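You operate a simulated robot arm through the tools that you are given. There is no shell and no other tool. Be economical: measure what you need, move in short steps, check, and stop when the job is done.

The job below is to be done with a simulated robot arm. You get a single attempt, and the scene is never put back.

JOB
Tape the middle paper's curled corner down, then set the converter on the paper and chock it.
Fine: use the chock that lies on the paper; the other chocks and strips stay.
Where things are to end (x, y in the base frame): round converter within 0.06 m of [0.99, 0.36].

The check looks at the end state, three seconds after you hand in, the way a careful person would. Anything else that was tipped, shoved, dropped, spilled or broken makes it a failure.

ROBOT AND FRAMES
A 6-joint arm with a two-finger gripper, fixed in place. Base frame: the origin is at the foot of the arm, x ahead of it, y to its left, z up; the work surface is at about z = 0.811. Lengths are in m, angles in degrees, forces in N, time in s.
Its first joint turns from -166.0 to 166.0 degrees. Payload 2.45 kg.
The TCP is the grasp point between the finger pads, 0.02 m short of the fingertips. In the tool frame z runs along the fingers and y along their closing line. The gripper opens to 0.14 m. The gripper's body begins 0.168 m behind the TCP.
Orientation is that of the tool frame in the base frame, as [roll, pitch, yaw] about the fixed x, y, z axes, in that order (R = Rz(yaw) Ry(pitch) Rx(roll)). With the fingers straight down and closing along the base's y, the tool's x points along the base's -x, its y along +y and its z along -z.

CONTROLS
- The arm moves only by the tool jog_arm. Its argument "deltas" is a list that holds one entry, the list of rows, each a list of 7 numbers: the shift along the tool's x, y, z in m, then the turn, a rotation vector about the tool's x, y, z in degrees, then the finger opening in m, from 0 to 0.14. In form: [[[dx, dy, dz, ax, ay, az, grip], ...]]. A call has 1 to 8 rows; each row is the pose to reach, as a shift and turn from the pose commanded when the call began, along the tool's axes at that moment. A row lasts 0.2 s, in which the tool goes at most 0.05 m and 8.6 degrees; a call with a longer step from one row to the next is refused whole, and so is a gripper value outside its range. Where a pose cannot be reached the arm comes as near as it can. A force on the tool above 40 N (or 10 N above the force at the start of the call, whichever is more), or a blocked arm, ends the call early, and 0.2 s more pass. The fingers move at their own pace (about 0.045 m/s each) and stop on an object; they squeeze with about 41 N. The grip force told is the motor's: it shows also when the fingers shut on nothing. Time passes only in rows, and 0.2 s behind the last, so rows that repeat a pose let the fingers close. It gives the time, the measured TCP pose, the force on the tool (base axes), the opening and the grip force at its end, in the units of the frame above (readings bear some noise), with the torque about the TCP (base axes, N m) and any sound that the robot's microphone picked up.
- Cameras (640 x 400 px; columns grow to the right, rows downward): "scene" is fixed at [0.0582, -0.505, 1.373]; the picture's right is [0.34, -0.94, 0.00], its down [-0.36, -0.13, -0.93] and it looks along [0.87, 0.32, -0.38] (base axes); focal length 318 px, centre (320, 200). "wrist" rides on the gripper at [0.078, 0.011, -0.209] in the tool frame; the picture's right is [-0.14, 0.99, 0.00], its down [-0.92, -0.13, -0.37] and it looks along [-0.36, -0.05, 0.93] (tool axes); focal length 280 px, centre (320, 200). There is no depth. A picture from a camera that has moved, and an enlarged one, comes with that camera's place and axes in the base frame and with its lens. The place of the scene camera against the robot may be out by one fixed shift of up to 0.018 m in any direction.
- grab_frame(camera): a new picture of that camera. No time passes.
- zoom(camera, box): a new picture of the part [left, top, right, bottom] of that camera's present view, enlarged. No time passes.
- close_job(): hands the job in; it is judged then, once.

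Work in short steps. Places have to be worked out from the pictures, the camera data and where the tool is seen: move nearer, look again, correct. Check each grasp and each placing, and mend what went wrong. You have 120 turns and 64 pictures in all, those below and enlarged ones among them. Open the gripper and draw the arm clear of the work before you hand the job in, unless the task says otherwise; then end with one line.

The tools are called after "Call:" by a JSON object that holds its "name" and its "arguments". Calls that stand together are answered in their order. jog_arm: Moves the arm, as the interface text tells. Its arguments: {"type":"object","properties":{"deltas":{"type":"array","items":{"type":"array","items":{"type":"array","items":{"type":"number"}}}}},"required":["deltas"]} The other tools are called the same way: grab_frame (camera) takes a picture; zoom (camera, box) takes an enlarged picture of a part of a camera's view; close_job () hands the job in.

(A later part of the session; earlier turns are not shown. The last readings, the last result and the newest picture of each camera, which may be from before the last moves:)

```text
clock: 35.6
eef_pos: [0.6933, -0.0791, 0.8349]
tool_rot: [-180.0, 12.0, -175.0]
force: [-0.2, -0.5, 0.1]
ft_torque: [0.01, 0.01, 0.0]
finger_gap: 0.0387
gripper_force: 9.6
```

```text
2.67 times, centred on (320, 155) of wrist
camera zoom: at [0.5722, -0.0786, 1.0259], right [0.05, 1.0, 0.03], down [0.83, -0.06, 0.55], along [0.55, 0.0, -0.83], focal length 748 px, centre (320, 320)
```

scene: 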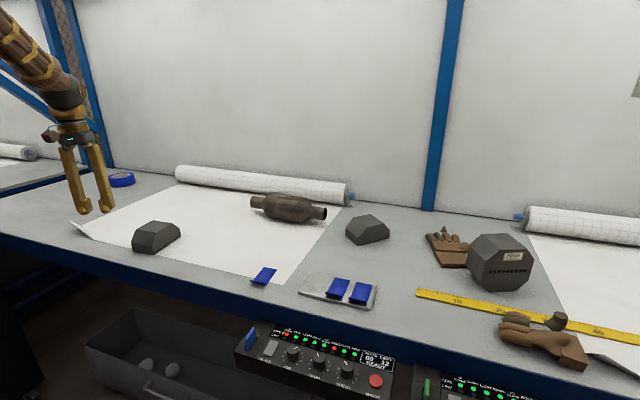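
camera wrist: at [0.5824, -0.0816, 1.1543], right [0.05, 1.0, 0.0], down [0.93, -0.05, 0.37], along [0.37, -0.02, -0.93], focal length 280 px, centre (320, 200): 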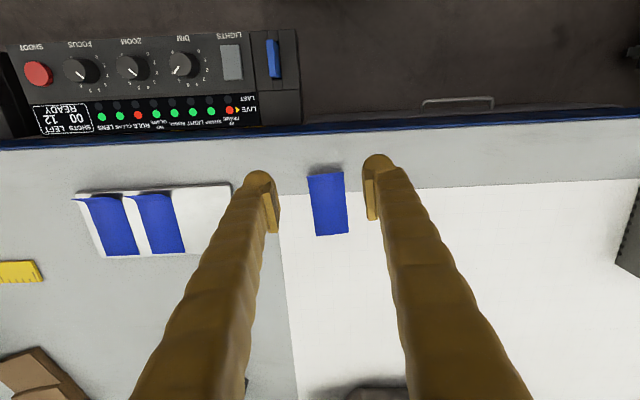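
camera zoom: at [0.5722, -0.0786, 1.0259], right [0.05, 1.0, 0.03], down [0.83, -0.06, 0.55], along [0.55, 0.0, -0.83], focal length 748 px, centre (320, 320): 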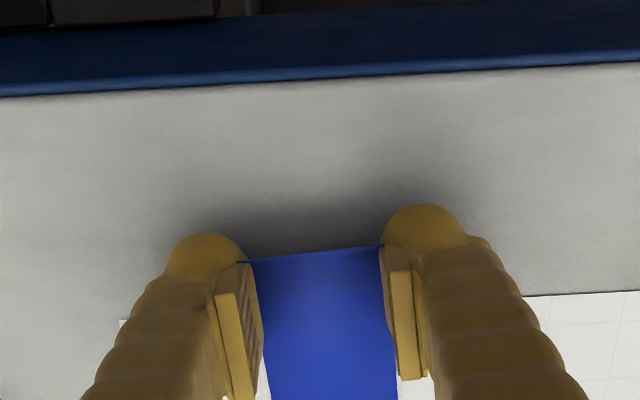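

It's gripped at 38.7 mm. I'll hold a second to see whether the gap creeps before lifting.

Call:
{"name": "jog_arm", "arguments": {"deltas": [[[0, 0, 0, 0, 0, 0, 0.038], [0, 0, 0, 0, 0, 0, 0.038], [0, 0, 0, 0, 0, 0, 0.038], [0, 0, 0, 0, 0, 0, 0.038]]]}}

Call:
{"name": "jog_arm", "arguments": {"deltas": [[[0, 0, -0.01, 0, 0, 0, 0.038], [0, 0, -0.03, 0, 0, 0, 0.038], [0, 0, -0.03, 0, 0, 0, 0.038], [0, 0, -0.03, 0, 0, 0, 0.038]]]}}

Call:
{"name": "zoom", "arguments": {"camera": "wrist", "box": [200, 80, 440, 230]}}

```text
clock: 36.6
eef_pos: [0.6936, -0.0789, 0.8368]
tool_rot: [-179.9, 11.9, -175.0]
force: [0.8, 0.1, 0.8]
ft_torque: [0.02, -0.02, 0.01]
finger_gap: 0.0388
gripper_force: 9.6
```

```text
clock: 37.6
eef_pos: [0.6878, -0.0786, 0.8667]
tool_rot: [180.0, 12.0, -175.1]
force: [0.3, 0.3, 0.3]
ft_torque: [0.01, -0.02, -0.06]
finger_gap: 0.0387
gripper_force: 9.4
```

```text
2.67 times, centred on (320, 155) of wrist
camera zoom: at [0.5663, -0.079, 1.0558], right [0.05, 1.0, 0.03], down [0.83, -0.06, 0.55], along [0.55, 0.0, -0.83], focal length 748 px, centre (320, 320)
```

zoom: 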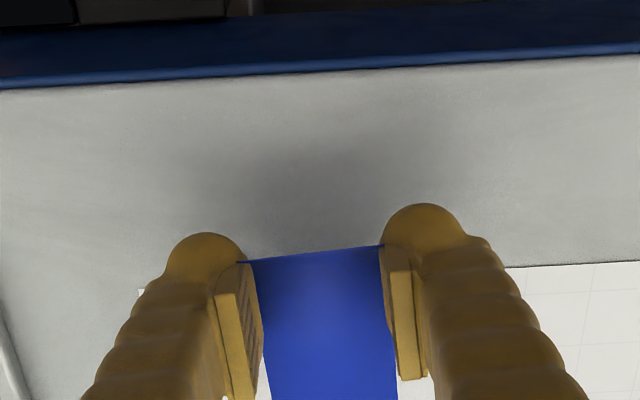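

The hold is steady, with no creep. I'll carry it smoothly at the same grip: up 10 cm, then along +y.

Call:
{"name": "jog_arm", "arguments": {"deltas": [[[-0.0073, 0, -0.0342, 0, 0, 0, 0.038], [-0.0146, 0, -0.0685, 0, 0, 0, 0.038], [-0.0225, 0.02, -0.0975, 0, 0, 0, 0.038], [-0.0255, 0.055, -0.097, 0, 0, 0, 0.038], [-0.0285, 0.09, -0.0965, 0, 0, 0, 0.038], [-0.0315, 0.125, -0.096, 0, 0, 0, 0.038], [-0.0345, 0.16, -0.095, 0, 0, 0, 0.038], [-0.0375, 0.195, -0.0945, 0, 0, 0, 0.038]]]}}

Call:
{"name": "jog_arm", "arguments": {"deltas": [[[-0.003, 0.035, 0.0006, 0, 0, 0, 0.038], [-0.006, 0.07, 0.0012, 0, 0, 0, 0.038], [-0.009, 0.105, 0.0019, 0, 0, 0, 0.038], [-0.012, 0.14, 0.0025, 0, 0, 0, 0.038], [-0.015, 0.175, 0.003, 0, 0, 0, 0.038], [-0.018, 0.21, 0.0038, 0, 0, 0, 0.038], [-0.021, 0.245, 0.0044, 0, 0, 0, 0.038], [-0.024, 0.28, 0.005, 0, 0, 0, 0.038]]]}}

Call:
{"name": "zoom", "arguments": {"camera": "scene", "box": [60, 130, 320, 290]}}

```text
clock: 39.4
eef_pos: [0.6892, 0.1142, 0.9638]
tool_rot: [179.9, 11.9, -175.0]
force: [-0.3, -0.5, 0.6]
ft_torque: [0.01, 0.0, 0.02]
finger_gap: 0.0388
gripper_force: 10.2
```

```text
clock: 41.2
eef_pos: [0.689, 0.397, 0.9695]
tool_rot: [-179.9, 12.0, -175.0]
force: [0.0, 0.5, -0.6]
ft_torque: [0.01, 0.0, -0.01]
finger_gap: 0.0386
gripper_force: 10.1
```

```text
2.46 times, centred on (190, 210) of scene
camera zoom: at [0.0582, -0.505, 1.373], right [0.34, -0.94, 0.0], down [-0.36, -0.13, -0.93], along [0.87, 0.32, -0.38], focal length 784 px, centre (640, 175)
```

zoom: 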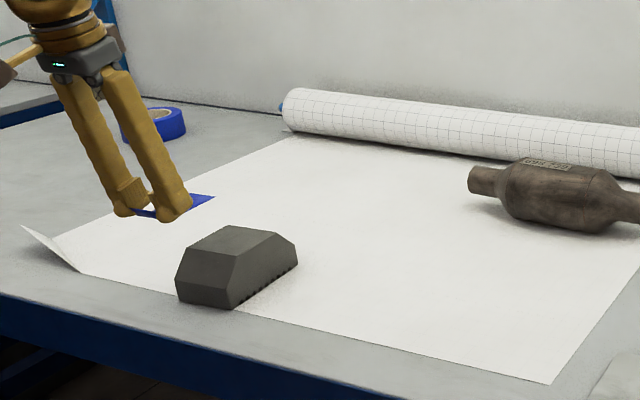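

Still held. I'll carry on toward the corner.

Call:
{"name": "jog_arm", "arguments": {"deltas": [[[-0.003, 0.035, 0.0006, 0, 0, 0, 0.038], [-0.006, 0.07, 0.0012, 0, 0, 0, 0.038], [-0.009, 0.105, 0.0019, 0, 0, 0, 0.038], [-0.012, 0.14, 0.0025, 0, 0, 0, 0.038], [-0.015, 0.175, 0.003, 0, 0, 0, 0.038], [-0.018, 0.21, 0.0038, 0, 0, 0, 0.038], [-0.021, 0.245, 0.0044, 0, 0, 0, 0.038], [-0.021, 0.245, 0.0044, 0, 0, 0, 0.038]]]}}

Call:
{"name": "grab_frame", "arguments": {"camera": "wrist"}}

```text
clock: 43.0
eef_pos: [0.6886, 0.642, 0.9645]
tool_rot: [-180.0, 12.0, -175.0]
force: [0.4, 0.1, 0.3]
ft_torque: [-0.02, -0.05, 0.02]
finger_gap: 0.0386
gripper_force: 10.2
```

```text
22 pictures are left
camera wrist: at [0.5672, 0.6426, 1.1548], right [0.05, 1.0, 0.03], down [0.83, -0.06, 0.55], along [0.55, 0.0, -0.83], focal length 280 px, centre (320, 200)
```

wrist: 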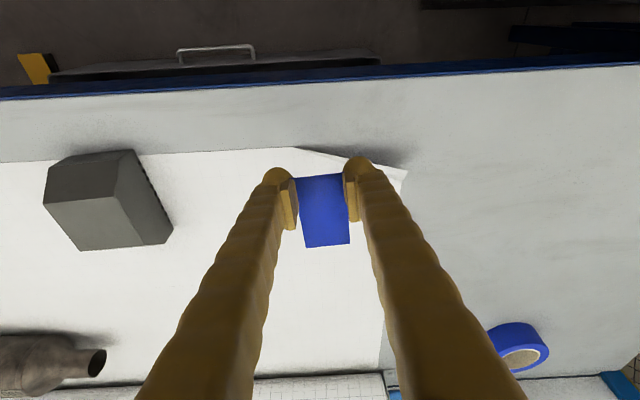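

The flattened corner would sit at about (0.712, 0.762). I'll move the strip over it, aiming for TCP (0.683, 0.745) at z 0.90, and check the reach.

Call:
{"name": "jog_arm", "arguments": {"deltas": [[[0.0025, 0.026, 0.016, 0, 0, 0, 0.038], [0.005, 0.052, 0.032, 0, 0, 0, 0.038], [0.0075, 0.078, 0.048, 0, 0, 0, 0.038], [0.0101, 0.1031, 0.0637, 0, 0, 0, 0.038], [0.0101, 0.1031, 0.0637, 0, 0, 0, 0.038]]]}}

Call:
{"name": "zoom", "arguments": {"camera": "wrist", "box": [200, 100, 440, 250]}}

```text
clock: 44.2
eef_pos: [0.6845, 0.7458, 0.9019]
tool_rot: [179.9, 12.0, -175.0]
force: [0.1, -0.3, -0.4]
ft_torque: [0.04, 0.03, 0.0]
finger_gap: 0.0388
gripper_force: 9.7
```

```text
2.67 times, centred on (320, 175) of wrist
camera zoom: at [0.5634, 0.7456, 1.0912], right [0.05, 1.0, 0.03], down [0.83, -0.06, 0.55], along [0.55, 0.0, -0.83], focal length 748 px, centre (320, 267)
```

zoom: 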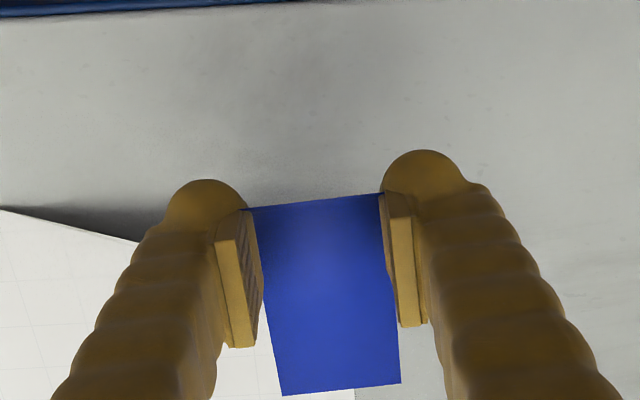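

The reach is fine and the strip covers the corner. I'll lower it slowly onto the flap and bench.

Call:
{"name": "jog_arm", "arguments": {"deltas": [[[0.0042, 0, 0.0196, 0, 0, 0, 0.038], [0.0073, 0, 0.0342, 0, 0, 0, 0.038], [0.0094, 0, 0.044, 0, 0, 0, 0.038], [0.0114, 0, 0.0538, 0, 0, 0, 0.038], [0.0127, 0, 0.0597, 0, 0, 0, 0.038], [0.0135, 0, 0.0636, 0, 0, 0, 0.038], [0.0135, 0, 0.0636, 0, 0, 0, 0.038]]]}}

Call:
{"name": "zoom", "arguments": {"camera": "wrist", "box": [200, 100, 440, 250]}}

Call:
{"name": "zoom", "arguments": {"camera": "scene", "box": [30, 170, 190, 270]}}

```text
clock: 45.8
eef_pos: [0.6842, 0.7463, 0.8352]
tool_rot: [179.9, 12.0, -175.0]
force: [-0.3, 0.5, 0.7]
ft_torque: [0.03, -0.01, 0.01]
finger_gap: 0.0386
gripper_force: 10.1
```

```text
2.67 times, centred on (320, 175) of wrist
camera zoom: at [0.5625, 0.7468, 1.0253], right [0.05, 1.0, 0.03], down [0.83, -0.06, 0.55], along [0.55, 0.0, -0.83], focal length 748 px, centre (320, 267)
```

zoom: 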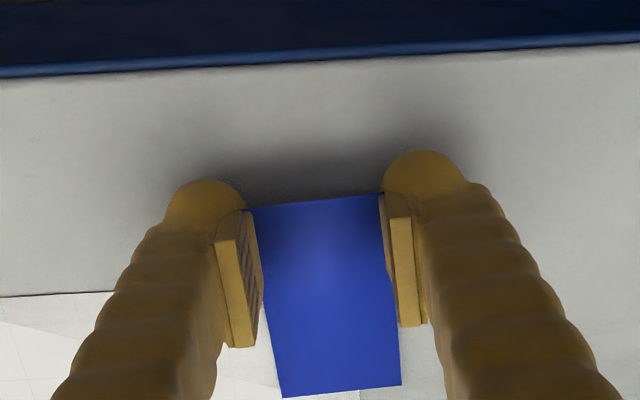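

```text
4.00 times, centred on (110, 220) of scene
camera zoom: at [0.0582, -0.505, 1.373], right [0.34, -0.94, 0.0], down [-0.36, -0.13, -0.93], along [0.87, 0.32, -0.38], focal length 1273 px, centre (1160, 120)
```

zoom: 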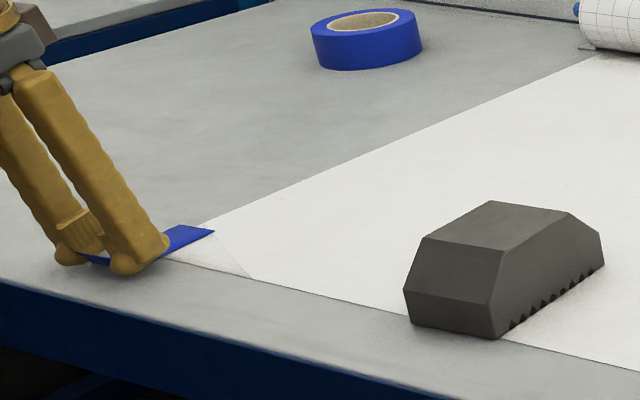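

The flap lies flat under the strip. I'll press down a touch more until I feel contact, before releasing.

Call:
{"name": "jog_arm", "arguments": {"deltas": [[[0.0003, 0, 0.0015, 0, 0, 0, 0.038], [0.0006, 0, 0.003, 0, 0, 0, 0.038], [0.0009, 0, 0.0045, 0, 0, 0, 0.038], [0.0009, 0, 0.0045, 0, 0, 0, 0.038]]]}}

```text
clock: 46.8
eef_pos: [0.6813, 0.7458, 0.8315]
tool_rot: [180.0, 12.0, -175.0]
force: [-0.2, -0.8, 1.5]
ft_torque: [0.01, 0.01, 0.02]
finger_gap: 0.039
gripper_force: 10.0
```

Call:
{"name": "jog_arm", "arguments": {"deltas": [[[0.0003, 0, 0.0015, 0, 0, 0, 0.038], [0.0006, 0, 0.003, 0, 0, 0, 0.038], [0.0008, 0, 0.004, 0, 0, 0, 0.038], [0.0008, 0, 0.004, 0, 0, 0, 0.038]]]}}

Call:
{"name": "zoom", "arguments": {"camera": "wrist", "box": [200, 100, 440, 250]}}

```text
clock: 47.5
eef_pos: [0.6844, 0.7479, 0.8331]
tool_rot: [180.0, 12.1, -174.9]
force: [-0.7, -3.1, 10.6]
ft_torque: [-0.19, 0.08, 0.03]
finger_gap: 0.0377
gripper_force: 11.7
stopped in row 3: the force on the tool passed its limit at 42 N (the readings are from after the stop); the commanded pose is now the measured one
```

```text
2.67 times, centred on (320, 175) of wrist
camera zoom: at [0.562, 0.7469, 1.0215], right [0.05, 1.0, 0.03], down [0.83, -0.06, 0.55], along [0.55, 0.0, -0.83], focal length 748 px, centre (320, 267)
```

zoom: 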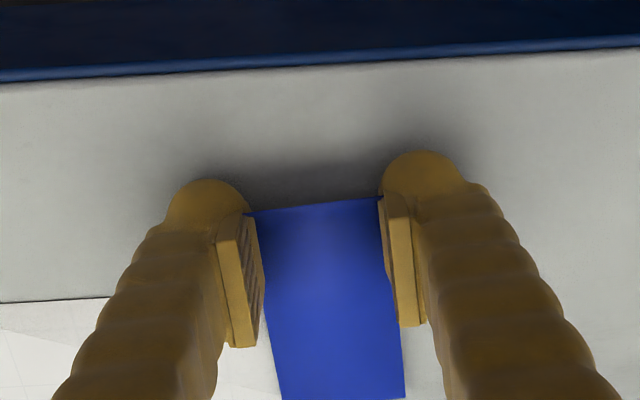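

Firm contact was made. Now I'll open the fingers and check that the strip stays down.

Call:
{"name": "jog_arm", "arguments": {"deltas": [[[0, 0, 0, 0, 0, 0, 0.05], [0, 0, 0, 0, 0, 0, 0.06], [0, 0, 0, 0, 0, 0, 0.06], [-0.001, 0, -0.005, 0, 0, 0, 0.06]]]}}

Call:
{"name": "zoom", "arguments": {"camera": "wrist", "box": [200, 100, 440, 250]}}

Call:
{"name": "zoom", "arguments": {"camera": "scene", "box": [30, 170, 190, 270]}}

```text
clock: 48.5
eef_pos: [0.6828, 0.7477, 0.8356]
tool_rot: [180.0, 12.0, -175.0]
force: [-0.7, 0.1, 0.6]
ft_torque: [-0.03, 0.0, -0.06]
finger_gap: 0.0604
gripper_force: 0.0
```

```text
2.67 times, centred on (320, 175) of wrist
camera zoom: at [0.5624, 0.7467, 1.0253], right [0.05, 1.0, 0.03], down [0.83, -0.06, 0.55], along [0.55, 0.0, -0.83], focal length 748 px, centre (320, 267)
```

zoom: 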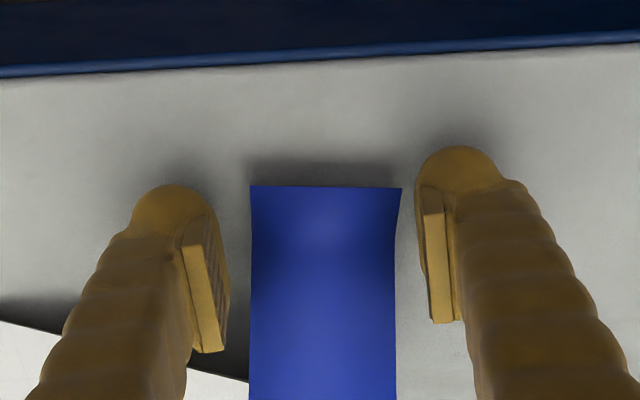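

```text
4.00 times, centred on (110, 220) of scene
camera zoom: at [0.0582, -0.505, 1.373], right [0.34, -0.94, 0.0], down [-0.36, -0.13, -0.93], along [0.87, 0.32, -0.38], focal length 1273 px, centre (1160, 120)
```

zoom: 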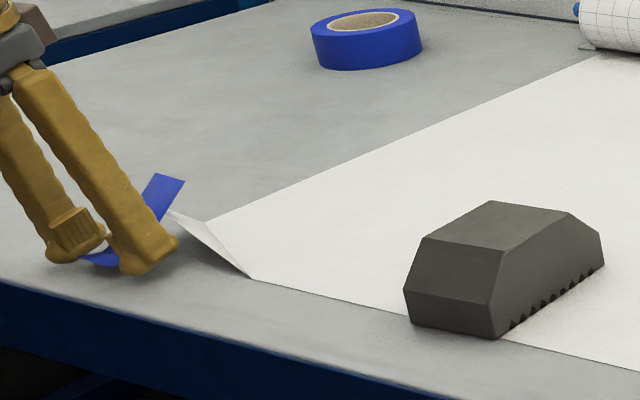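

The flap sprang back and bent the strip's outer half up; the inner half still lies on the bench. I'll rise, close the fingers, and press the tape down firmly, working from the bench outward over the paper.

Call:
{"name": "jog_arm", "arguments": {"deltas": [[[-0.0073, 0, -0.0342, 0, 0, 0, 0.06], [-0.0146, 0, -0.0685, 0, 0, 0, 0.06], [-0.0167, 0, -0.078, 0, 0, 0, 0.02], [-0.0167, 0, -0.078, 0, 0, 0, 0], [-0.0167, 0, -0.078, 0, 0, 0, 0], [-0.0167, 0, -0.078, 0, 0, 0, 0]]]}}

Call:
{"name": "grab_frame", "arguments": {"camera": "wrist"}}

Call:
{"name": "zoom", "arguments": {"camera": "scene", "box": [30, 170, 190, 270]}}

```text
clock: 49.9
eef_pos: [0.6816, 0.7463, 0.9152]
tool_rot: [179.9, 12.1, -175.0]
force: [-0.4, -0.1, 0.2]
ft_torque: [0.01, 0.02, 0.02]
finger_gap: 0.0
gripper_force: 20.2
```

```text
15 pictures are left
camera wrist: at [0.56, 0.7468, 1.1052], right [0.05, 1.0, 0.03], down [0.83, -0.06, 0.55], along [0.55, 0.0, -0.83], focal length 280 px, centre (320, 200)
```

wrist: 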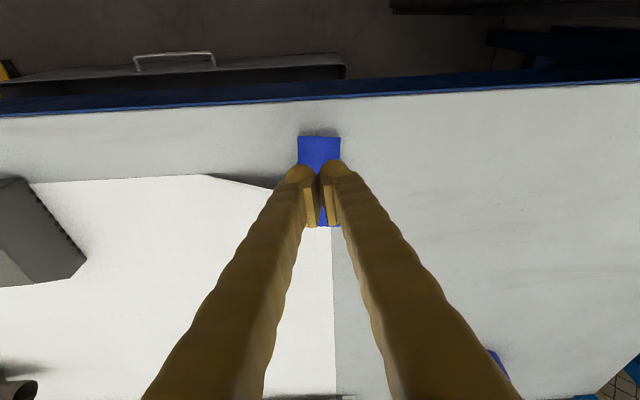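

```text
4.00 times, centred on (110, 220) of scene
camera zoom: at [0.0582, -0.505, 1.373], right [0.34, -0.94, 0.0], down [-0.36, -0.13, -0.93], along [0.87, 0.32, -0.38], focal length 1273 px, centre (1160, 120)
```

zoom: 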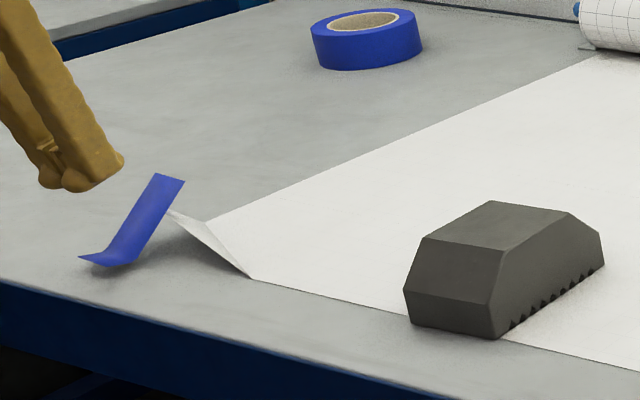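

The strip is stiff and leaning on the flap with its tab end on the bench. I'll press down on its middle/outer part with the closed fingertips, tilted further for reach, and hold.

Call:
{"name": "jog_arm", "arguments": {"deltas": [[[-0.022, 0, 0.02, 0, -5, 0, 0], [-0.0447, -0.0005, 0.0401, 0, -10, 0, 0], [-0.0447, -0.0005, 0.0401, 0, -10, 0, 0], [-0.0416, -0.0005, 0.055, 0, -10, 0, 0], [-0.0385, -0.0005, 0.07, 0, -10, 0, 0], [-0.0353, -0.0005, 0.0842, 0, -10, 0, 0], [-0.0353, -0.0005, 0.0842, 0, -10, 0, 0]]]}}

Call:
{"name": "zoom", "arguments": {"camera": "scene", "box": [30, 170, 190, 270]}}

```text
clock: 51.5
eef_pos: [0.7343, 0.7519, 0.8425]
tool_rot: [180.0, 22.2, -175.0]
force: [0.0, -0.2, -0.4]
ft_torque: [0.0, -0.01, 0.0]
finger_gap: 0.0
gripper_force: 12.4
```

```text
4.00 times, centred on (110, 220) of scene
camera zoom: at [0.0582, -0.505, 1.373], right [0.34, -0.94, 0.0], down [-0.36, -0.13, -0.93], along [0.87, 0.32, -0.38], focal length 1273 px, centre (1160, 120)
```

zoom: 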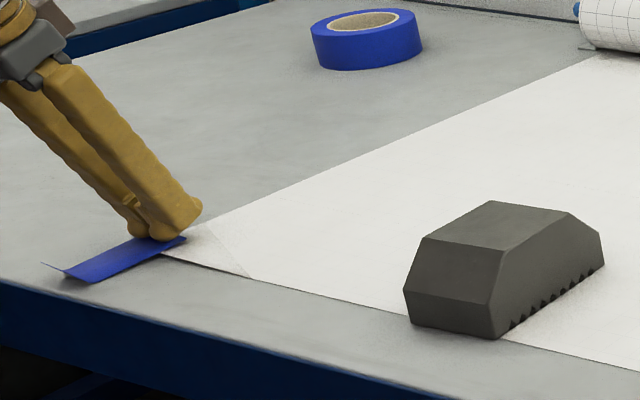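

The fingertips hold the flap and strip down. The strip slid about 1 cm toward the base but still spans the edge (far end near x≈0.747, about half on paper). I'll press harder now and hold.

Call:
{"name": "jog_arm", "arguments": {"deltas": [[[0.0007, 0, 0.0019, 0, 0, 0, 0], [0.0015, 0, 0.0037, 0, 0, 0, 0], [0.0022, 0, 0.0056, 0, 0, 0, 0], [0.003, 0, 0.0074, 0, 0, 0, 0], [0.003, 0, 0.0074, 0, 0, 0, 0]]]}}

```text
clock: 52.7
eef_pos: [0.7358, 0.7528, 0.8321]
tool_rot: [179.8, 22.1, -175.0]
force: [-3.9, -5.1, 16.7]
ft_torque: [-0.2, 0.19, -0.01]
finger_gap: 0.0061
gripper_force: 11.6
```

It's pressing at about 17 N. I'll hold for over a second, then lift off.

Call:
{"name": "jog_arm", "arguments": {"deltas": [[[0.0004, 0, 0.001, 0, 0, 0, 0], [0.0004, 0, 0.001, 0, 0, 0, 0], [0.0004, 0, 0.001, 0, 0, 0, 0], [0.0004, 0, 0.001, 0, 0, 0, 0], [0.0004, 0, 0.001, 0, 0, 0, 0], [0.0004, 0, 0.001, 0, 0, 0, 0], [0.0004, 0, 0.001, 0, 0, 0, 0]]]}}

Call:
{"name": "jog_arm", "arguments": {"deltas": [[[-0.007, 0, -0.0185, 0, 0, 0, 0], [-0.022, 0, -0.055, 0, 0, 0, 0]]]}}

Call:
{"name": "zoom", "arguments": {"camera": "scene", "box": [30, 170, 190, 270]}}

```text
clock: 53.5
eef_pos: [0.7359, 0.7525, 0.8341]
tool_rot: [179.8, 22.2, -175.1]
force: [-1.7, -2.5, 6.5]
ft_torque: [-0.06, 0.07, -0.03]
finger_gap: 0.0061
gripper_force: 12.1
stopped in row 4: the force on the tool passed its limit at 40 N (the readings are from after the stop); the commanded pose is now the measured one
```

```text
clock: 54.1
eef_pos: [0.7388, 0.7519, 0.8923]
tool_rot: [180.0, 22.1, -175.0]
force: [-0.6, -0.3, -0.1]
ft_torque: [0.04, -0.06, 0.03]
finger_gap: 0.0
gripper_force: 12.0
```

```text
4.00 times, centred on (110, 220) of scene
camera zoom: at [0.0582, -0.505, 1.373], right [0.34, -0.94, 0.0], down [-0.36, -0.13, -0.93], along [0.87, 0.32, -0.38], focal length 1273 px, centre (1160, 120)
```

zoom: 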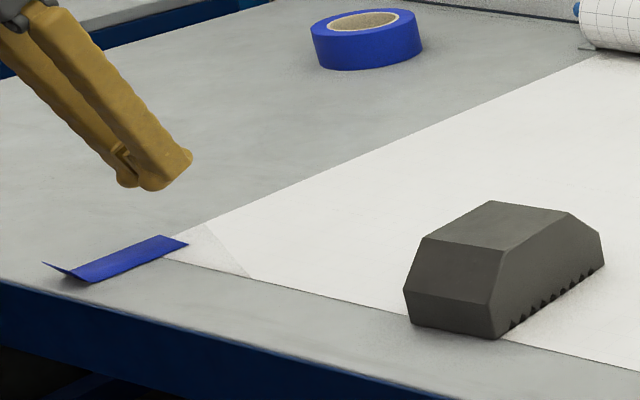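

The corner now lies flat under the tape and stays down. Next is the converter (near x≈1.12, y≈0.03, diameter roughly 0.115). I'll straighten the tool, rise, and travel there while turning the closing line to run front-to-back.

Call:
{"name": "jog_arm", "arguments": {"deltas": [[[0.0012, -0.0085, -0.0436, 0, 7.4, 0, 0.03], [0.0024, -0.017, -0.0872, 0, 14.8, 0, 0.06], [0.0036, -0.0256, -0.1308, 0, 22, 0, 0.1], [0.0036, -0.0256, -0.1308, 0, 22, 0, 0.14]]]}}

Call:
{"name": "jog_arm", "arguments": {"deltas": [[[0, -0.045, 0, 0, 0, 8, 0.14], [0, -0.09, 0, 0, 0, 16, 0.14], [0, -0.135, 0, 0, 0, 24, 0.14], [0, -0.18, 0, 0, 0, 32, 0.14], [0, -0.225, 0, 0, 0, 40, 0.14], [0, -0.27, 0, 0, 0, 48, 0.14], [0, -0.315, 0, 0, 0, 56, 0.14], [0, -0.36, 0, 0, 0, 64, 0.14]]]}}

```text
clock: 55.1
eef_pos: [0.687, 0.7254, 1.0115]
tool_rot: [180.0, 0.2, -175.1]
force: [-1.2, -0.9, -1.0]
ft_torque: [0.01, 0.0, 0.01]
finger_gap: 0.0839
gripper_force: 0.0
```

```text
clock: 56.9
eef_pos: [0.7174, 0.3651, 1.0115]
tool_rot: [179.7, -0.1, 120.9]
force: [0.3, -0.3, -1.3]
ft_torque: [0.01, 0.04, -0.01]
finger_gap: 0.1399
gripper_force: 0.0
```

Call:
{"name": "jog_arm", "arguments": {"deltas": [[[-0.045, -0.0035, -0.005, 0, 0, 4, 0.14], [-0.09, -0.007, -0.01, 0, 0, 8, 0.14], [-0.135, -0.0105, -0.015, 0, 0, 12, 0.14], [-0.18, -0.014, -0.02, 0, 0, 16, 0.14], [-0.225, -0.0175, -0.025, 0, 0, 20, 0.14], [-0.27, -0.021, -0.03, 0, 0, 24, 0.14], [-0.315, -0.0245, -0.035, 0, 0, 28, 0.14], [-0.3625, -0.0277, -0.04, 0, 0, 31, 0.14]]]}}

Call:
{"name": "jog_arm", "arguments": {"deltas": [[[0, 0, 0, -8, 0, 0, 0.14], [0, 0, 0, -16, 0, 0, 0.14], [0, 0, 0, -24, 0, 0, 0.14], [0, 0, 0, -30, 0, 0, 0.14], [0, 0, 0, -30, 0, 0, 0.14], [0, 0, 0, -30, 0, 0, 0.14]]]}}

Call:
{"name": "grab_frame", "arguments": {"camera": "wrist"}}

```text
clock: 58.7
eef_pos: [0.8826, 0.0363, 1.0517]
tool_rot: [179.9, -0.1, 90.0]
force: [0.8, -0.1, 0.7]
ft_torque: [0.02, -0.01, 0.01]
finger_gap: 0.14
gripper_force: 0.1
```

```text
clock: 60.1
eef_pos: [0.8807, 0.0368, 1.0512]
tool_rot: [149.9, -0.3, 90.0]
force: [0.1, -0.6, 1.0]
ft_torque: [0.01, -0.01, 0.0]
finger_gap: 0.1401
gripper_force: 0.0
```

```text
11 pictures are left
camera wrist: at [0.7842, 0.1143, 1.2398], right [0.86, -0.14, 0.5], down [-0.3, -0.92, 0.25], along [0.42, -0.36, -0.83], focal length 280 px, centre (320, 200)
```

wrist: 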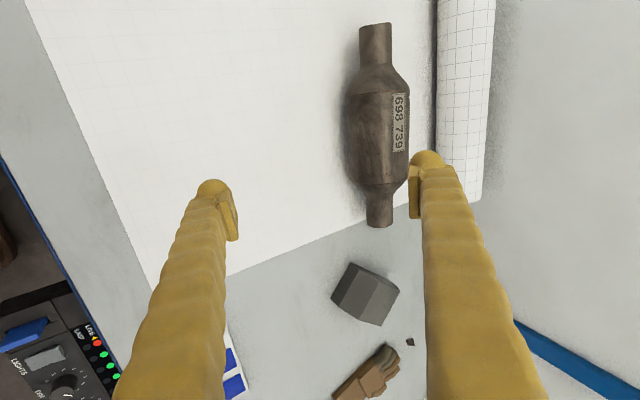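

Converter measured: centre (1.101, 0.024), radius about 0.053, axis about 3° off y. I'll go to a pre-grasp 10 cm back along the 30°-tilted approach.

Call:
{"name": "jog_arm", "arguments": {"deltas": [[[-0.0024, 0.0195, 0.0327, 0, -0.8, 1.4, 0.13], [-0.0048, 0.039, 0.0654, 0, -1.65, 2.86, 0.12], [-0.0072, 0.0584, 0.098, 0, -1.65, 2.86, 0.118], [-0.0096, 0.0778, 0.131, 0, -1.65, 2.86, 0.118], [-0.012, 0.0973, 0.1635, 0, -1.65, 2.86, 0.118], [-0.012, 0.0973, 0.1635, 0, -1.65, 2.86, 0.118], [-0.012, 0.0973, 0.1635, 0, -1.65, 2.86, 0.118]]]}}

Call:
{"name": "zoom", "arguments": {"camera": "wrist", "box": [160, 50, 480, 250]}}

```text
clock: 61.7
eef_pos: [1.0466, 0.0252, 0.954]
tool_rot: [149.9, -0.1, 86.7]
force: [0.1, -0.5, -0.7]
ft_torque: [-0.01, 0.0, 0.03]
finger_gap: 0.118
gripper_force: 0.2
```

```text
2.00 times, centred on (320, 150) of wrist
camera zoom: at [0.9558, 0.1073, 1.1436], right [0.85, -0.19, 0.5], down [-0.35, -0.9, 0.25], along [0.4, -0.39, -0.83], focal length 561 px, centre (320, 300)
```

zoom: 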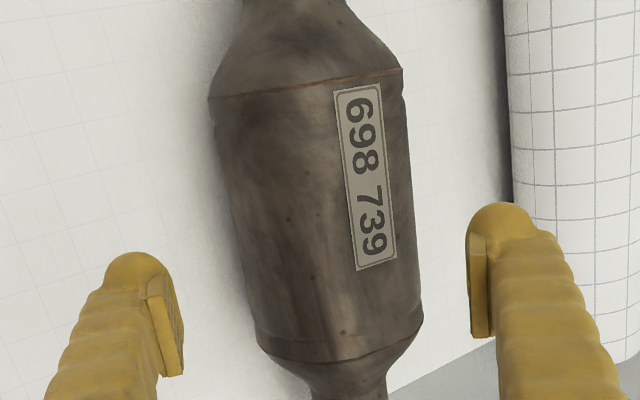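

The body fits well between the fingers. I'll advance 96 mm along the tool axis.

Call:
{"name": "jog_arm", "arguments": {"deltas": [[[0, 0, 0.025, 0, 0, 0, 0.118], [0, 0, 0.05, 0, 0, 0, 0.118], [0, 0, 0.07, 0, 0, 0, 0.118], [0, 0, 0.085, 0, 0, 0, 0.118], [0, 0, 0.096, 0, 0, 0, 0.118], [0, 0, 0.096, 0, 0, 0, 0.118]]]}}

```text
clock: 63.1
eef_pos: [1.0936, 0.0233, 0.8754]
tool_rot: [149.8, -0.2, 86.7]
force: [0.7, 0.6, -0.7]
ft_torque: [0.03, -0.03, 0.05]
finger_gap: 0.1178
gripper_force: 0.1
```

It reached without contact, so I'll close on the body.

Call:
{"name": "jog_arm", "arguments": {"deltas": [[[0, 0, 0, 0, 0, 0, 0.105], [0, 0, 0, 0, 0, 0, 0.09], [0, 0, 0, 0, 0, 0, 0.08], [0, 0, 0, 0, 0, 0, 0.08], [0, 0, 0, 0, 0, 0, 0.08]]]}}

```text
clock: 64.3
eef_pos: [1.0938, 0.023, 0.8773]
tool_rot: [149.7, -0.2, 86.7]
force: [1.8, -4.2, 32.6]
ft_torque: [-0.17, 0.27, 0.05]
finger_gap: 0.0989
gripper_force: 41.2
```

It gripped, but the tool is pushed up 33 N, so the pads sit above the cylinder's centre and might wedge off. I'll reopen slightly, go about 9 mm deeper and regrip.

Call:
{"name": "jog_arm", "arguments": {"deltas": [[[0, 0, 0, 0, 0, 0, 0.11], [0, 0, 0, 0, 0, 0, 0.114], [0, 0, 0.004, 0, 0, 0, 0.114], [0, 0, 0.009, 0, 0, 0, 0.114], [0, 0, 0.009, 0, 0, 0, 0.114]]]}}

Call:
{"name": "zoom", "arguments": {"camera": "scene", "box": [220, 160, 380, 260]}}

```text
clock: 65.5
eef_pos: [1.0963, 0.0233, 0.8658]
tool_rot: [149.8, -0.2, 86.7]
force: [-0.2, 0.2, 0.4]
ft_torque: [0.01, -0.01, 0.0]
finger_gap: 0.1139
gripper_force: 0.0
```

```text
4.00 times, centred on (300, 210) of scene
camera zoom: at [0.0582, -0.505, 1.373], right [0.34, -0.94, 0.0], down [-0.36, -0.13, -0.93], along [0.87, 0.32, -0.38], focal length 1273 px, centre (400, 160)
```

zoom: 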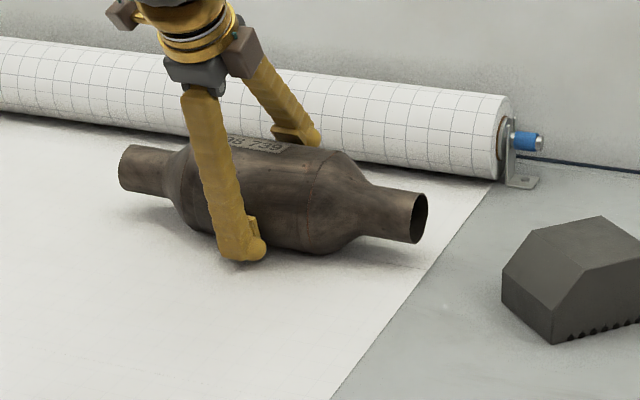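

The fingers straddle the body well, so I'll close again at this depth.

Call:
{"name": "jog_arm", "arguments": {"deltas": [[[0, 0, 0, 0, 0, 0, 0.1], [0, 0, 0, 0, 0, 0, 0.085], [0, 0, 0, 0, 0, 0, 0.08], [0, 0, 0, 0, 0, 0, 0.08], [0, 0, 0, 0, 0, 0, 0.08]]]}}

```text
clock: 66.7
eef_pos: [1.098, 0.0225, 0.8673]
tool_rot: [149.8, -0.2, 86.7]
force: [-0.7, -0.7, 14.6]
ft_torque: [-0.27, 0.0, 0.24]
finger_gap: 0.1027
gripper_force: 40.9
```

Better: 103 mm gap, close to the full diameter. I'll try a small lift.

Call:
{"name": "jog_arm", "arguments": {"deltas": [[[0, 0.005, -0.0087, 0, 0, 0, 0.08], [0, 0.01, -0.0173, 0, 0, 0, 0.08], [0, 0.02, -0.0346, 0, 0, 0, 0.08], [0, 0.02, -0.0346, 0, 0, 0, 0.08], [0, 0.02, -0.0346, 0, 0, 0, 0.08]]]}}

Call:
{"name": "zoom", "arguments": {"camera": "scene", "box": [220, 160, 380, 260]}}

```text
clock: 67.9
eef_pos: [1.0986, 0.0241, 0.9077]
tool_rot: [149.9, -0.2, 86.7]
force: [0.3, 0.7, -15.0]
ft_torque: [-0.07, 0.06, -0.01]
finger_gap: 0.1023
gripper_force: 41.4
```

```text
4.00 times, centred on (300, 210) of scene
camera zoom: at [0.0582, -0.505, 1.373], right [0.34, -0.94, 0.0], down [-0.36, -0.13, -0.93], along [0.87, 0.32, -0.38], focal length 1273 px, centre (400, 160)
```

zoom: 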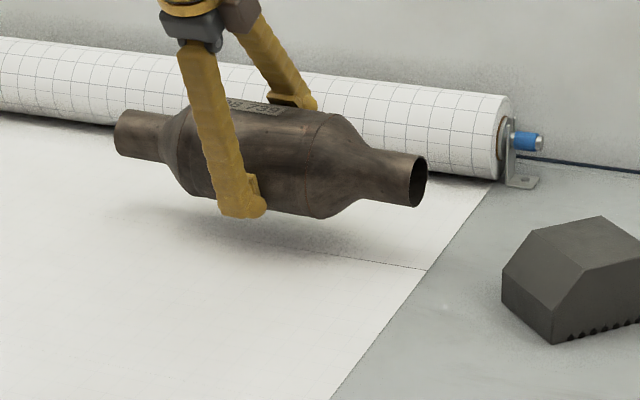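

Converter lifted level (about 1.5 kg) and held firmly. I'll raise it a bit and carry it to about (0.985, 0.355), keeping its axis along y.

Call:
{"name": "jog_arm", "arguments": {"deltas": [[[0, 0.02, -0.0346, 0, 0, 0, 0.08], [0.036, 0.007, -0.0421, 0, 0, 0, 0.08], [0.072, -0.006, -0.0497, 0, 0, 0, 0.08], [0.108, -0.019, -0.0572, 0, 0, 0, 0.08], [0.144, -0.032, -0.0647, 0, 0, 0, 0.08], [0.18, -0.045, -0.0723, 0, 0, 0, 0.08], [0.216, -0.058, -0.0798, 0, 0, 0, 0.08], [0.252, -0.071, -0.0873, 0, 0, 0, 0.08]]]}}

Call:
{"name": "jog_arm", "arguments": {"deltas": [[[0.036, -0.013, -0.0075, 0, 0, 0, 0.08], [0.0716, -0.0261, -0.0151, 0, 0, 0, 0.08], [0.0716, -0.0261, -0.0151, 0, 0, 0, 0.08], [0.0716, -0.0261, -0.0151, 0, 0, 0, 0.08]]]}}

Call:
{"name": "grab_frame", "arguments": {"camera": "scene"}}

```text
clock: 69.7
eef_pos: [1.0084, 0.2792, 0.9493]
tool_rot: [149.9, -0.1, 86.6]
force: [-0.3, -1.5, -15.4]
ft_torque: [-0.01, 0.11, 0.03]
finger_gap: 0.1011
gripper_force: 40.4
```

```text
clock: 70.7
eef_pos: [0.9819, 0.3523, 0.9452]
tool_rot: [149.8, -0.2, 86.7]
force: [0.2, -0.7, -14.3]
ft_torque: [-0.04, 0.12, 0.0]
finger_gap: 0.1011
gripper_force: 40.8
```

```text
7 pictures are left
```

scene: 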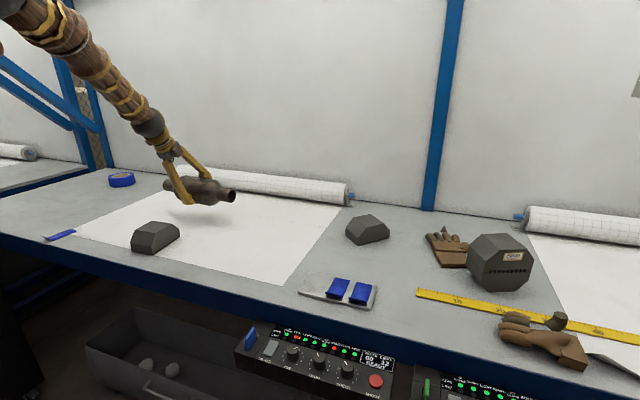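

I'm over the target. I'll lower gradually until the bench takes the weight.

Call:
{"name": "jog_arm", "arguments": {"deltas": [[[0, -0.0125, 0.0217, 0, 0, 0, 0.08], [0, -0.025, 0.0433, 0, 0, 0, 0.08], [0, -0.031, 0.0537, 0, 0, 0, 0.08], [0, -0.035, 0.0606, 0, 0, 0, 0.08], [0, -0.035, 0.0606, 0, 0, 0, 0.08]]]}}

Call:
{"name": "jog_arm", "arguments": {"deltas": [[[0, -0.001, 0.0017, 0, 0, 0, 0.08], [0, -0.002, 0.0035, 0, 0, 0, 0.08], [0, -0.002, 0.0035, 0, 0, 0, 0.08]]]}}

```text
clock: 71.9
eef_pos: [0.9822, 0.3535, 0.8762]
tool_rot: [149.9, -0.2, 86.7]
force: [0.0, 1.1, -14.6]
ft_torque: [-0.08, 0.09, 0.03]
finger_gap: 0.1013
gripper_force: 41.5
```

```text
clock: 72.7
eef_pos: [0.9816, 0.3538, 0.8737]
tool_rot: [150.0, -0.1, 86.8]
force: [-0.9, 1.0, -14.7]
ft_torque: [-0.02, 0.1, 0.0]
finger_gap: 0.1012
gripper_force: 40.9
```

Call:
{"name": "jog_arm", "arguments": {"deltas": [[[0, -0.001, 0.0017, 0, 0, 0, 0.08], [0, -0.002, 0.0035, 0, 0, 0, 0.08], [0, -0.002, 0.0035, 0, 0, 0, 0.08]]]}}

```text
clock: 73.5
eef_pos: [0.9833, 0.355, 0.8722]
tool_rot: [149.7, -0.2, 86.7]
force: [-0.6, -2.0, 8.1]
ft_torque: [-0.2, -0.33, -0.04]
finger_gap: 0.1009
gripper_force: 40.6
```

The bench is carrying the weight. I'll open slowly, then back out along the tool axis.

Call:
{"name": "jog_arm", "arguments": {"deltas": [[[0, 0, 0, 0, 0, 0, 0.1], [0, 0, 0, 0, 0, 0, 0.104], [0, 0, 0, 0, 0, 0, 0.108], [0, 0, 0, 0, 0, 0, 0.113], [0, 0, 0, 0, 0, 0, 0.113], [0, 0, 0, 0, 0, 0, 0.113]]]}}

Call:
{"name": "zoom", "arguments": {"camera": "scene", "box": [100, 150, 260, 250]}}

```text
clock: 74.9
eef_pos: [0.9831, 0.3549, 0.8704]
tool_rot: [149.9, -0.2, 86.7]
force: [0.0, 0.9, 0.0]
ft_torque: [0.01, 0.01, -0.02]
finger_gap: 0.1131
gripper_force: 0.1
```

```text
4.00 times, centred on (180, 200) of scene
camera zoom: at [0.0582, -0.505, 1.373], right [0.34, -0.94, 0.0], down [-0.36, -0.13, -0.93], along [0.87, 0.32, -0.38], focal length 1273 px, centre (880, 200)
```

zoom: 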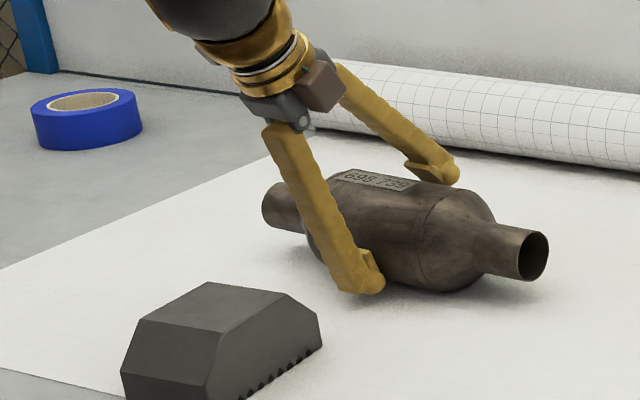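

Released cleanly. I'll back out along the tool axis.

Call:
{"name": "jog_arm", "arguments": {"deltas": [[[0, 0, -0.015, 0, 0, 0, 0.115], [0, 0, -0.035, 0, 0, 0, 0.115], [0, 0, -0.07, 0, 0, 0, 0.115], [0, 0, -0.11, 0, 0, 0, 0.115], [0, 0, -0.15, 0, 0, 0, 0.115], [0, 0, -0.19, 0, 0, 0, 0.12]]]}}

Call:
{"name": "grab_frame", "arguments": {"camera": "wrist"}}

```text
clock: 76.3
eef_pos: [0.8886, 0.3606, 1.0328]
tool_rot: [149.9, -0.1, 86.7]
force: [0.2, -0.1, 0.5]
ft_torque: [-0.01, -0.01, -0.03]
finger_gap: 0.12
gripper_force: 0.1
```

```text
5 pictures are left
camera wrist: at [0.7969, 0.444, 1.2209], right [0.85, -0.19, 0.5], down [-0.35, -0.9, 0.25], along [0.4, -0.39, -0.83], focal length 280 px, centre (320, 200)
```

wrist: 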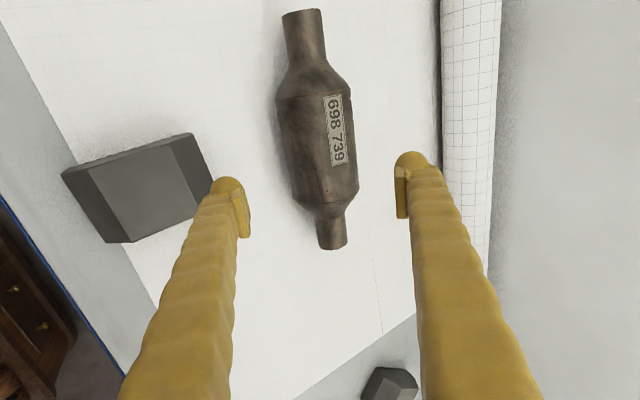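

The converter stands still at about (0.986, 0.372). The chock on the paper spans x 0.695–0.832, y 0.32–0.41, with its sloped faces toward ±x. I'll straighten up over the chock and turn so the fingers close along y.

Call:
{"name": "jog_arm", "arguments": {"deltas": [[[0, -0.027, -0.0156, 7.5, 0, 0, 0.13], [-0.001, -0.054, -0.0312, 15, 0, 0, 0.14], [-0.0015, -0.081, -0.0468, 22.5, 0, 0, 0.14], [-0.002, -0.108, -0.0625, 30, 0, 0, 0.14], [-0.002, -0.108, -0.0625, 30, 0, 0, 0.14]]]}}

Call:
{"name": "jog_arm", "arguments": {"deltas": [[[0, 0, 0, 0, 0, -8.5, 0.14], [0, 0, 0, 0, 0, -17, 0.14], [0, 0, 0, 0, 0, -25.5, 0.14], [0, 0, 0, 0, 0, -34, 0.14], [0, 0, 0, 0, 0, -42.5, 0.14], [0, 0, 0, 0, 0, -51, 0.14], [0, 0, 0, 0, 0, -59.5, 0.14], [0, 0, 0, 0, 0, -68, 0.14]]]}}

Call:
{"name": "jog_arm", "arguments": {"deltas": [[[0, 0, 0, 0, 0, -8.5, 0.14], [0, 0, 0, 0, 0, -17, 0.14], [0, 0, 0, 0, 0, -25.3, 0.14], [0, 0, 0, 0, 0, -25.3, 0.14]]]}}

Call:
{"name": "grab_frame", "arguments": {"camera": "wrist"}}

```text
clock: 77.5
eef_pos: [0.7626, 0.3645, 1.0343]
tool_rot: [179.9, -0.3, 86.7]
force: [0.1, -0.2, 0.8]
ft_torque: [-0.03, -0.01, 0.02]
finger_gap: 0.14
gripper_force: 0.0
```

```text
clock: 79.3
eef_pos: [0.763, 0.3639, 1.0347]
tool_rot: [179.8, 0.2, 154.8]
force: [0.5, -0.2, -1.1]
ft_torque: [-0.01, 0.01, 0.02]
finger_gap: 0.1401
gripper_force: 0.2
```

```text
clock: 80.3
eef_pos: [0.7616, 0.3644, 1.0339]
tool_rot: [179.7, 0.2, -180.0]
force: [-0.9, 0.4, 0.1]
ft_torque: [0.01, -0.01, 0.02]
finger_gap: 0.14
gripper_force: 0.0
```

```text
4 pictures are left
camera wrist: at [0.6827, 0.3736, 1.2444], right [0.14, 0.99, 0.0], down [0.92, -0.13, 0.37], along [0.37, -0.05, -0.93], focal length 280 px, centre (320, 200)
```

wrist: 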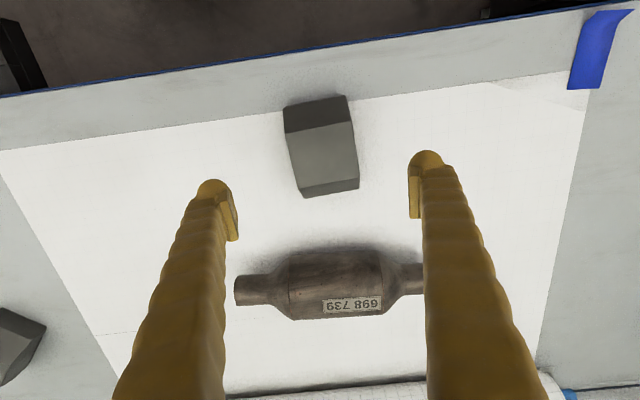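

The view confirms the corner is taped flat. The chock is centred at (0.768, 0.368) and square to the axes; the converter is at (0.988, 0.367). I'll descend and grip the chock.

Call:
{"name": "jog_arm", "arguments": {"deltas": [[[-0.003, 0.002, 0.045, 0, 0, 0, 0.13], [-0.0064, 0.0036, 0.09, 0, 0, 0, 0.12], [-0.0064, 0.0036, 0.135, 0, 0, 0, 0.12], [-0.0064, 0.0036, 0.17, 0, 0, 0, 0.12], [-0.0064, 0.0036, 0.187, 0, 0, 0, 0.12], [-0.0064, 0.0036, 0.187, 0, 0, 0, 0.12]]]}}

Call:
{"name": "jog_arm", "arguments": {"deltas": [[[0, 0, 0, 0, 0, 0, 0.1], [0, 0, 0, 0, 0, 0, 0.08], [0, 0, 0, 0, 0, 0, 0.065], [0, 0, 0, 0, 0, 0, 0.06], [0, 0, 0, 0, 0, 0, 0.06]]]}}

Call:
{"name": "jog_arm", "arguments": {"deltas": [[[0, 0, -0.008, 0, 0, 0, 0.06], [0, 0, -0.02, 0, 0, 0, 0.06], [0, 0, -0.02, 0, 0, 0, 0.06], [0, 0, -0.02, 0, 0, 0, 0.06]]]}}

```text
clock: 81.7
eef_pos: [0.7703, 0.3671, 0.8468]
tool_rot: [179.9, 0.2, -179.9]
force: [-0.4, 1.0, 0.1]
ft_torque: [0.03, 0.0, 0.01]
finger_gap: 0.1199
gripper_force: 0.1
```

```text
clock: 82.9
eef_pos: [0.77, 0.3678, 0.8472]
tool_rot: [179.8, 0.3, 179.9]
force: [-0.2, 7.0, 2.4]
ft_torque: [0.01, -0.06, 0.36]
finger_gap: 0.0982
gripper_force: 40.6
```

```text
clock: 83.9
eef_pos: [0.7694, 0.3681, 0.8668]
tool_rot: [179.9, 0.1, 179.9]
force: [-0.1, -0.7, -7.4]
ft_torque: [-0.02, -0.02, 0.0]
finger_gap: 0.0979
gripper_force: 40.8
```

The chock is held (about 0.7 kg). I'll move it 75 mm forward, still clear of the converter, and set it down.

Call:
{"name": "jog_arm", "arguments": {"deltas": [[[-0.025, 0, 0, 0, 0, 0, 0.06], [-0.05, 0, 0, 0, 0, 0, 0.06], [-0.075, 0, 0, 0, 0, 0, 0.06], [-0.075, 0, 0.01, 0, 0, 0, 0.06], [-0.075, 0, 0.018, 0, 0, 0, 0.06], [-0.075, 0, 0.019, 0, 0, 0, 0.06], [-0.075, 0, 0.019, 0, 0, 0, 0.06]]]}}

Call:
{"name": "grab_frame", "arguments": {"camera": "wrist"}}

```text
clock: 85.5
eef_pos: [0.8445, 0.3689, 0.8481]
tool_rot: [179.9, 0.2, 180.0]
force: [-0.6, 0.3, -7.6]
ft_torque: [0.01, -0.03, 0.01]
finger_gap: 0.0978
gripper_force: 40.9
```

```text
3 pictures are left
camera wrist: at [0.7658, 0.3782, 1.0586], right [0.14, 0.99, 0.0], down [0.92, -0.13, 0.37], along [0.37, -0.05, -0.93], focal length 280 px, centre (320, 200)
```

wrist: 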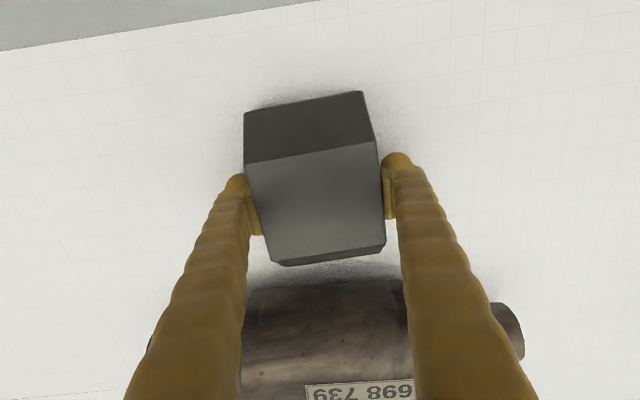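

About 25 mm of gap remains. I'll advance 20 mm, lower to the paper, then creep to contact.

Call:
{"name": "jog_arm", "arguments": {"deltas": [[[-0.01, 0, 0, 0, 0, 0, 0.06], [-0.02, 0, 0, 0, 0, 0, 0.06], [-0.02, 0, 0.001, 0, 0, 0, 0.06], [-0.02, 0, 0.0015, 0, 0, 0, 0.06], [-0.02, 0, 0.0015, 0, 0, 0, 0.06]]]}}

Call:
{"name": "jog_arm", "arguments": {"deltas": [[[-0.001, 0, 0, 0, 0, 0, 0.06], [-0.002, 0, 0, 0, 0, 0, 0.06], [-0.003, 0, 0, 0, 0, 0, 0.06], [-0.003, 0, 0, 0, 0, 0, 0.06]]]}}

```text
clock: 86.7
eef_pos: [0.8649, 0.3681, 0.8468]
tool_rot: [179.9, 0.2, -180.0]
force: [-1.0, 0.9, 8.4]
ft_torque: [-0.38, 0.14, 0.87]
finger_gap: 0.0975
gripper_force: 40.7
```

```text
clock: 87.7
eef_pos: [0.8677, 0.3682, 0.8476]
tool_rot: [179.8, 0.2, -180.0]
force: [-1.2, 5.1, 9.0]
ft_torque: [-0.4, 0.18, 0.53]
finger_gap: 0.0972
gripper_force: 41.7
```

Call:
{"name": "jog_arm", "arguments": {"deltas": [[[0, 0, -0.0006, 0, 0, 0, 0.06], [-0.001, 0, -0.0006, 0, 0, 0, 0.06], [-0.002, 0, -0.0006, 0, 0, 0, 0.06], [-0.002, 0, -0.0006, 0, 0, 0, 0.06]]]}}

Call:
{"name": "zoom", "arguments": {"camera": "wrist", "box": [230, 200, 420, 320]}}

```text
clock: 88.7
eef_pos: [0.8684, 0.3684, 0.8473]
tool_rot: [179.9, 0.1, 180.0]
force: [-0.1, 1.0, -8.1]
ft_torque: [0.0, -0.05, 0.02]
finger_gap: 0.0971
gripper_force: 40.8
```

```text
3.33 times, centred on (325, 260) of wrist
camera zoom: at [0.7895, 0.3784, 1.0582], right [0.14, 0.99, 0.0], down [0.92, -0.13, 0.37], along [0.37, -0.05, -0.93], focal length 935 px, centre (303, 0)
```

zoom: 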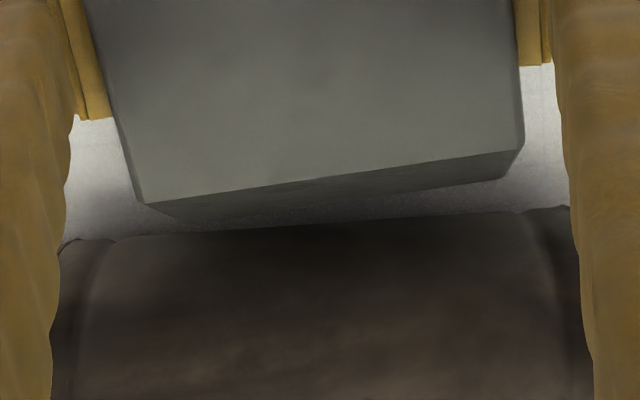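

There's only a few mm of gap left, and the converter is yawed about 3° relative to the chock. I'll turn the chock 3° to match and creep forward, watching the x force.

Call:
{"name": "jog_arm", "arguments": {"deltas": [[[0, 0, 0, 0, 0, 3, 0.06], [-0.001, 0, 0, 0, 0, 3, 0.06], [-0.002, 0, 0, 0, 0, 3, 0.06], [-0.003, 0, 0, 0, 0, 3, 0.06], [-0.003, 0, 0, 0, 0, 3, 0.06]]]}}

Call:
{"name": "jog_arm", "arguments": {"deltas": [[[-0.001, 0, 0, 0, 0, 0, 0.06], [-0.0015, 0, 0, 0, 0, 0, 0.06], [-0.0015, 0, 0, 0, 0, 0, 0.06]]]}}

```text
clock: 89.9
eef_pos: [0.8728, 0.3675, 0.8474]
tool_rot: [179.8, 0.1, 177.0]
force: [0.4, -0.4, -8.1]
ft_torque: [-0.01, -0.04, -0.01]
finger_gap: 0.0968
gripper_force: 40.7
```

```text
clock: 90.7
eef_pos: [0.8725, 0.3689, 0.8482]
tool_rot: [179.8, 0.1, 177.0]
force: [0.3, 0.1, -8.0]
ft_torque: [-0.01, -0.01, 0.02]
finger_gap: 0.097
gripper_force: 41.2
```

Call:
{"name": "jog_arm", "arguments": {"deltas": [[[-0.001, 0, 0, 0, 0, 0, 0.06], [-0.002, 0, 0, 0, 0, 0, 0.06], [-0.002, 0, 0, 0, 0, 0, 0.06]]]}}

Call:
{"name": "zoom", "arguments": {"camera": "wrist", "box": [230, 200, 420, 320]}}

```text
clock: 91.5
eef_pos: [0.8763, 0.3677, 0.847]
tool_rot: [179.8, 0.0, 177.0]
force: [-3.0, 1.6, -3.8]
ft_torque: [-0.19, 0.04, 0.05]
finger_gap: 0.0968
gripper_force: 41.4
```

```text
3.33 times, centred on (325, 260) of wrist
camera zoom: at [0.7973, 0.382, 1.0578], right [0.19, 0.98, 0.0], down [0.91, -0.18, 0.37], along [0.36, -0.07, -0.93], focal length 935 px, centre (303, 0)
```

zoom: 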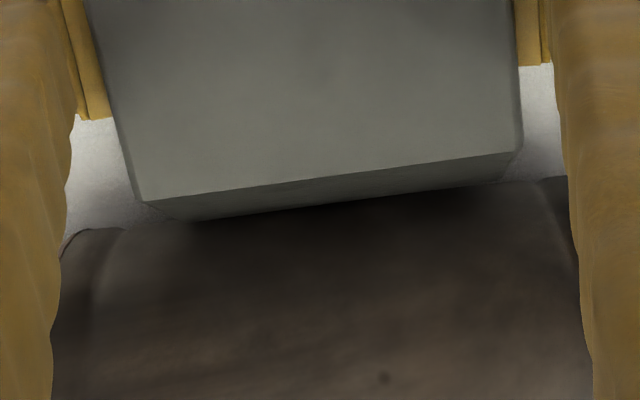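

Contact reached (Fx ≈ -3 N, no visible gap). I'll seat the chock on the paper, open, and rise straight up.

Call:
{"name": "jog_arm", "arguments": {"deltas": [[[0, 0, 0.0008, 0, 0, 0, 0.06], [0, 0, 0.0008, 0, 0, 0, 0.06], [0, 0, 0.0008, 0, 0, 0, 0.09], [0, 0, 0.0008, 0, 0, 0, 0.11], [0, 0, 0.0008, 0, 0, 0, 0.125], [0, 0, 0.0008, 0, 0, 0, 0.125]]]}}

Call:
{"name": "jog_arm", "arguments": {"deltas": [[[0, 0, -0.02, 0, 0, 0, 0.125], [0, 0, -0.06, 0, 0, 0, 0.125], [0.02, 0, -0.1, 0, 0, 0, 0.125], [0.06, 0, -0.12, 0, 0, 0, 0.125], [0.1, 0, -0.14, 0, 0, 0, 0.125], [0.14, -0.02, -0.16, 0, 0, 0, 0.125]]]}}

Call:
{"name": "grab_frame", "arguments": {"camera": "wrist"}}

```text
clock: 92.9
eef_pos: [0.8767, 0.3672, 0.8463]
tool_rot: [179.8, 0.1, 176.9]
force: [0.5, -0.1, -0.4]
ft_torque: [0.0, -0.02, 0.0]
finger_gap: 0.1248
gripper_force: 0.0
```

```text
clock: 94.3
eef_pos: [0.7382, 0.3581, 1.0068]
tool_rot: [180.0, 0.0, 177.0]
force: [0.3, 0.3, 0.6]
ft_torque: [-0.01, 0.03, -0.02]
finger_gap: 0.1249
gripper_force: 0.1
```

```text
0 pictures are left
camera wrist: at [0.6599, 0.3721, 1.2175], right [0.19, 0.98, 0.0], down [0.91, -0.18, 0.37], along [0.36, -0.07, -0.93], focal length 280 px, centre (320, 200)
```

wrist: 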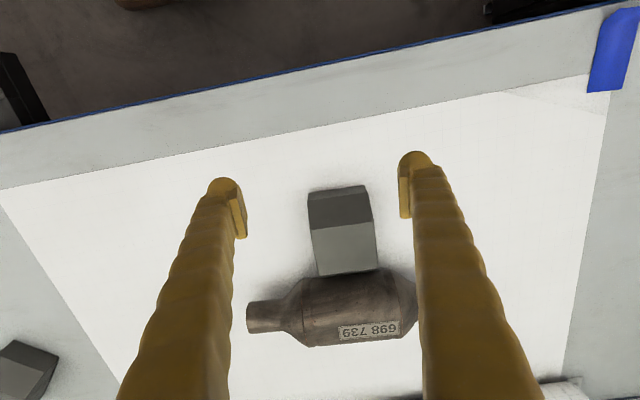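

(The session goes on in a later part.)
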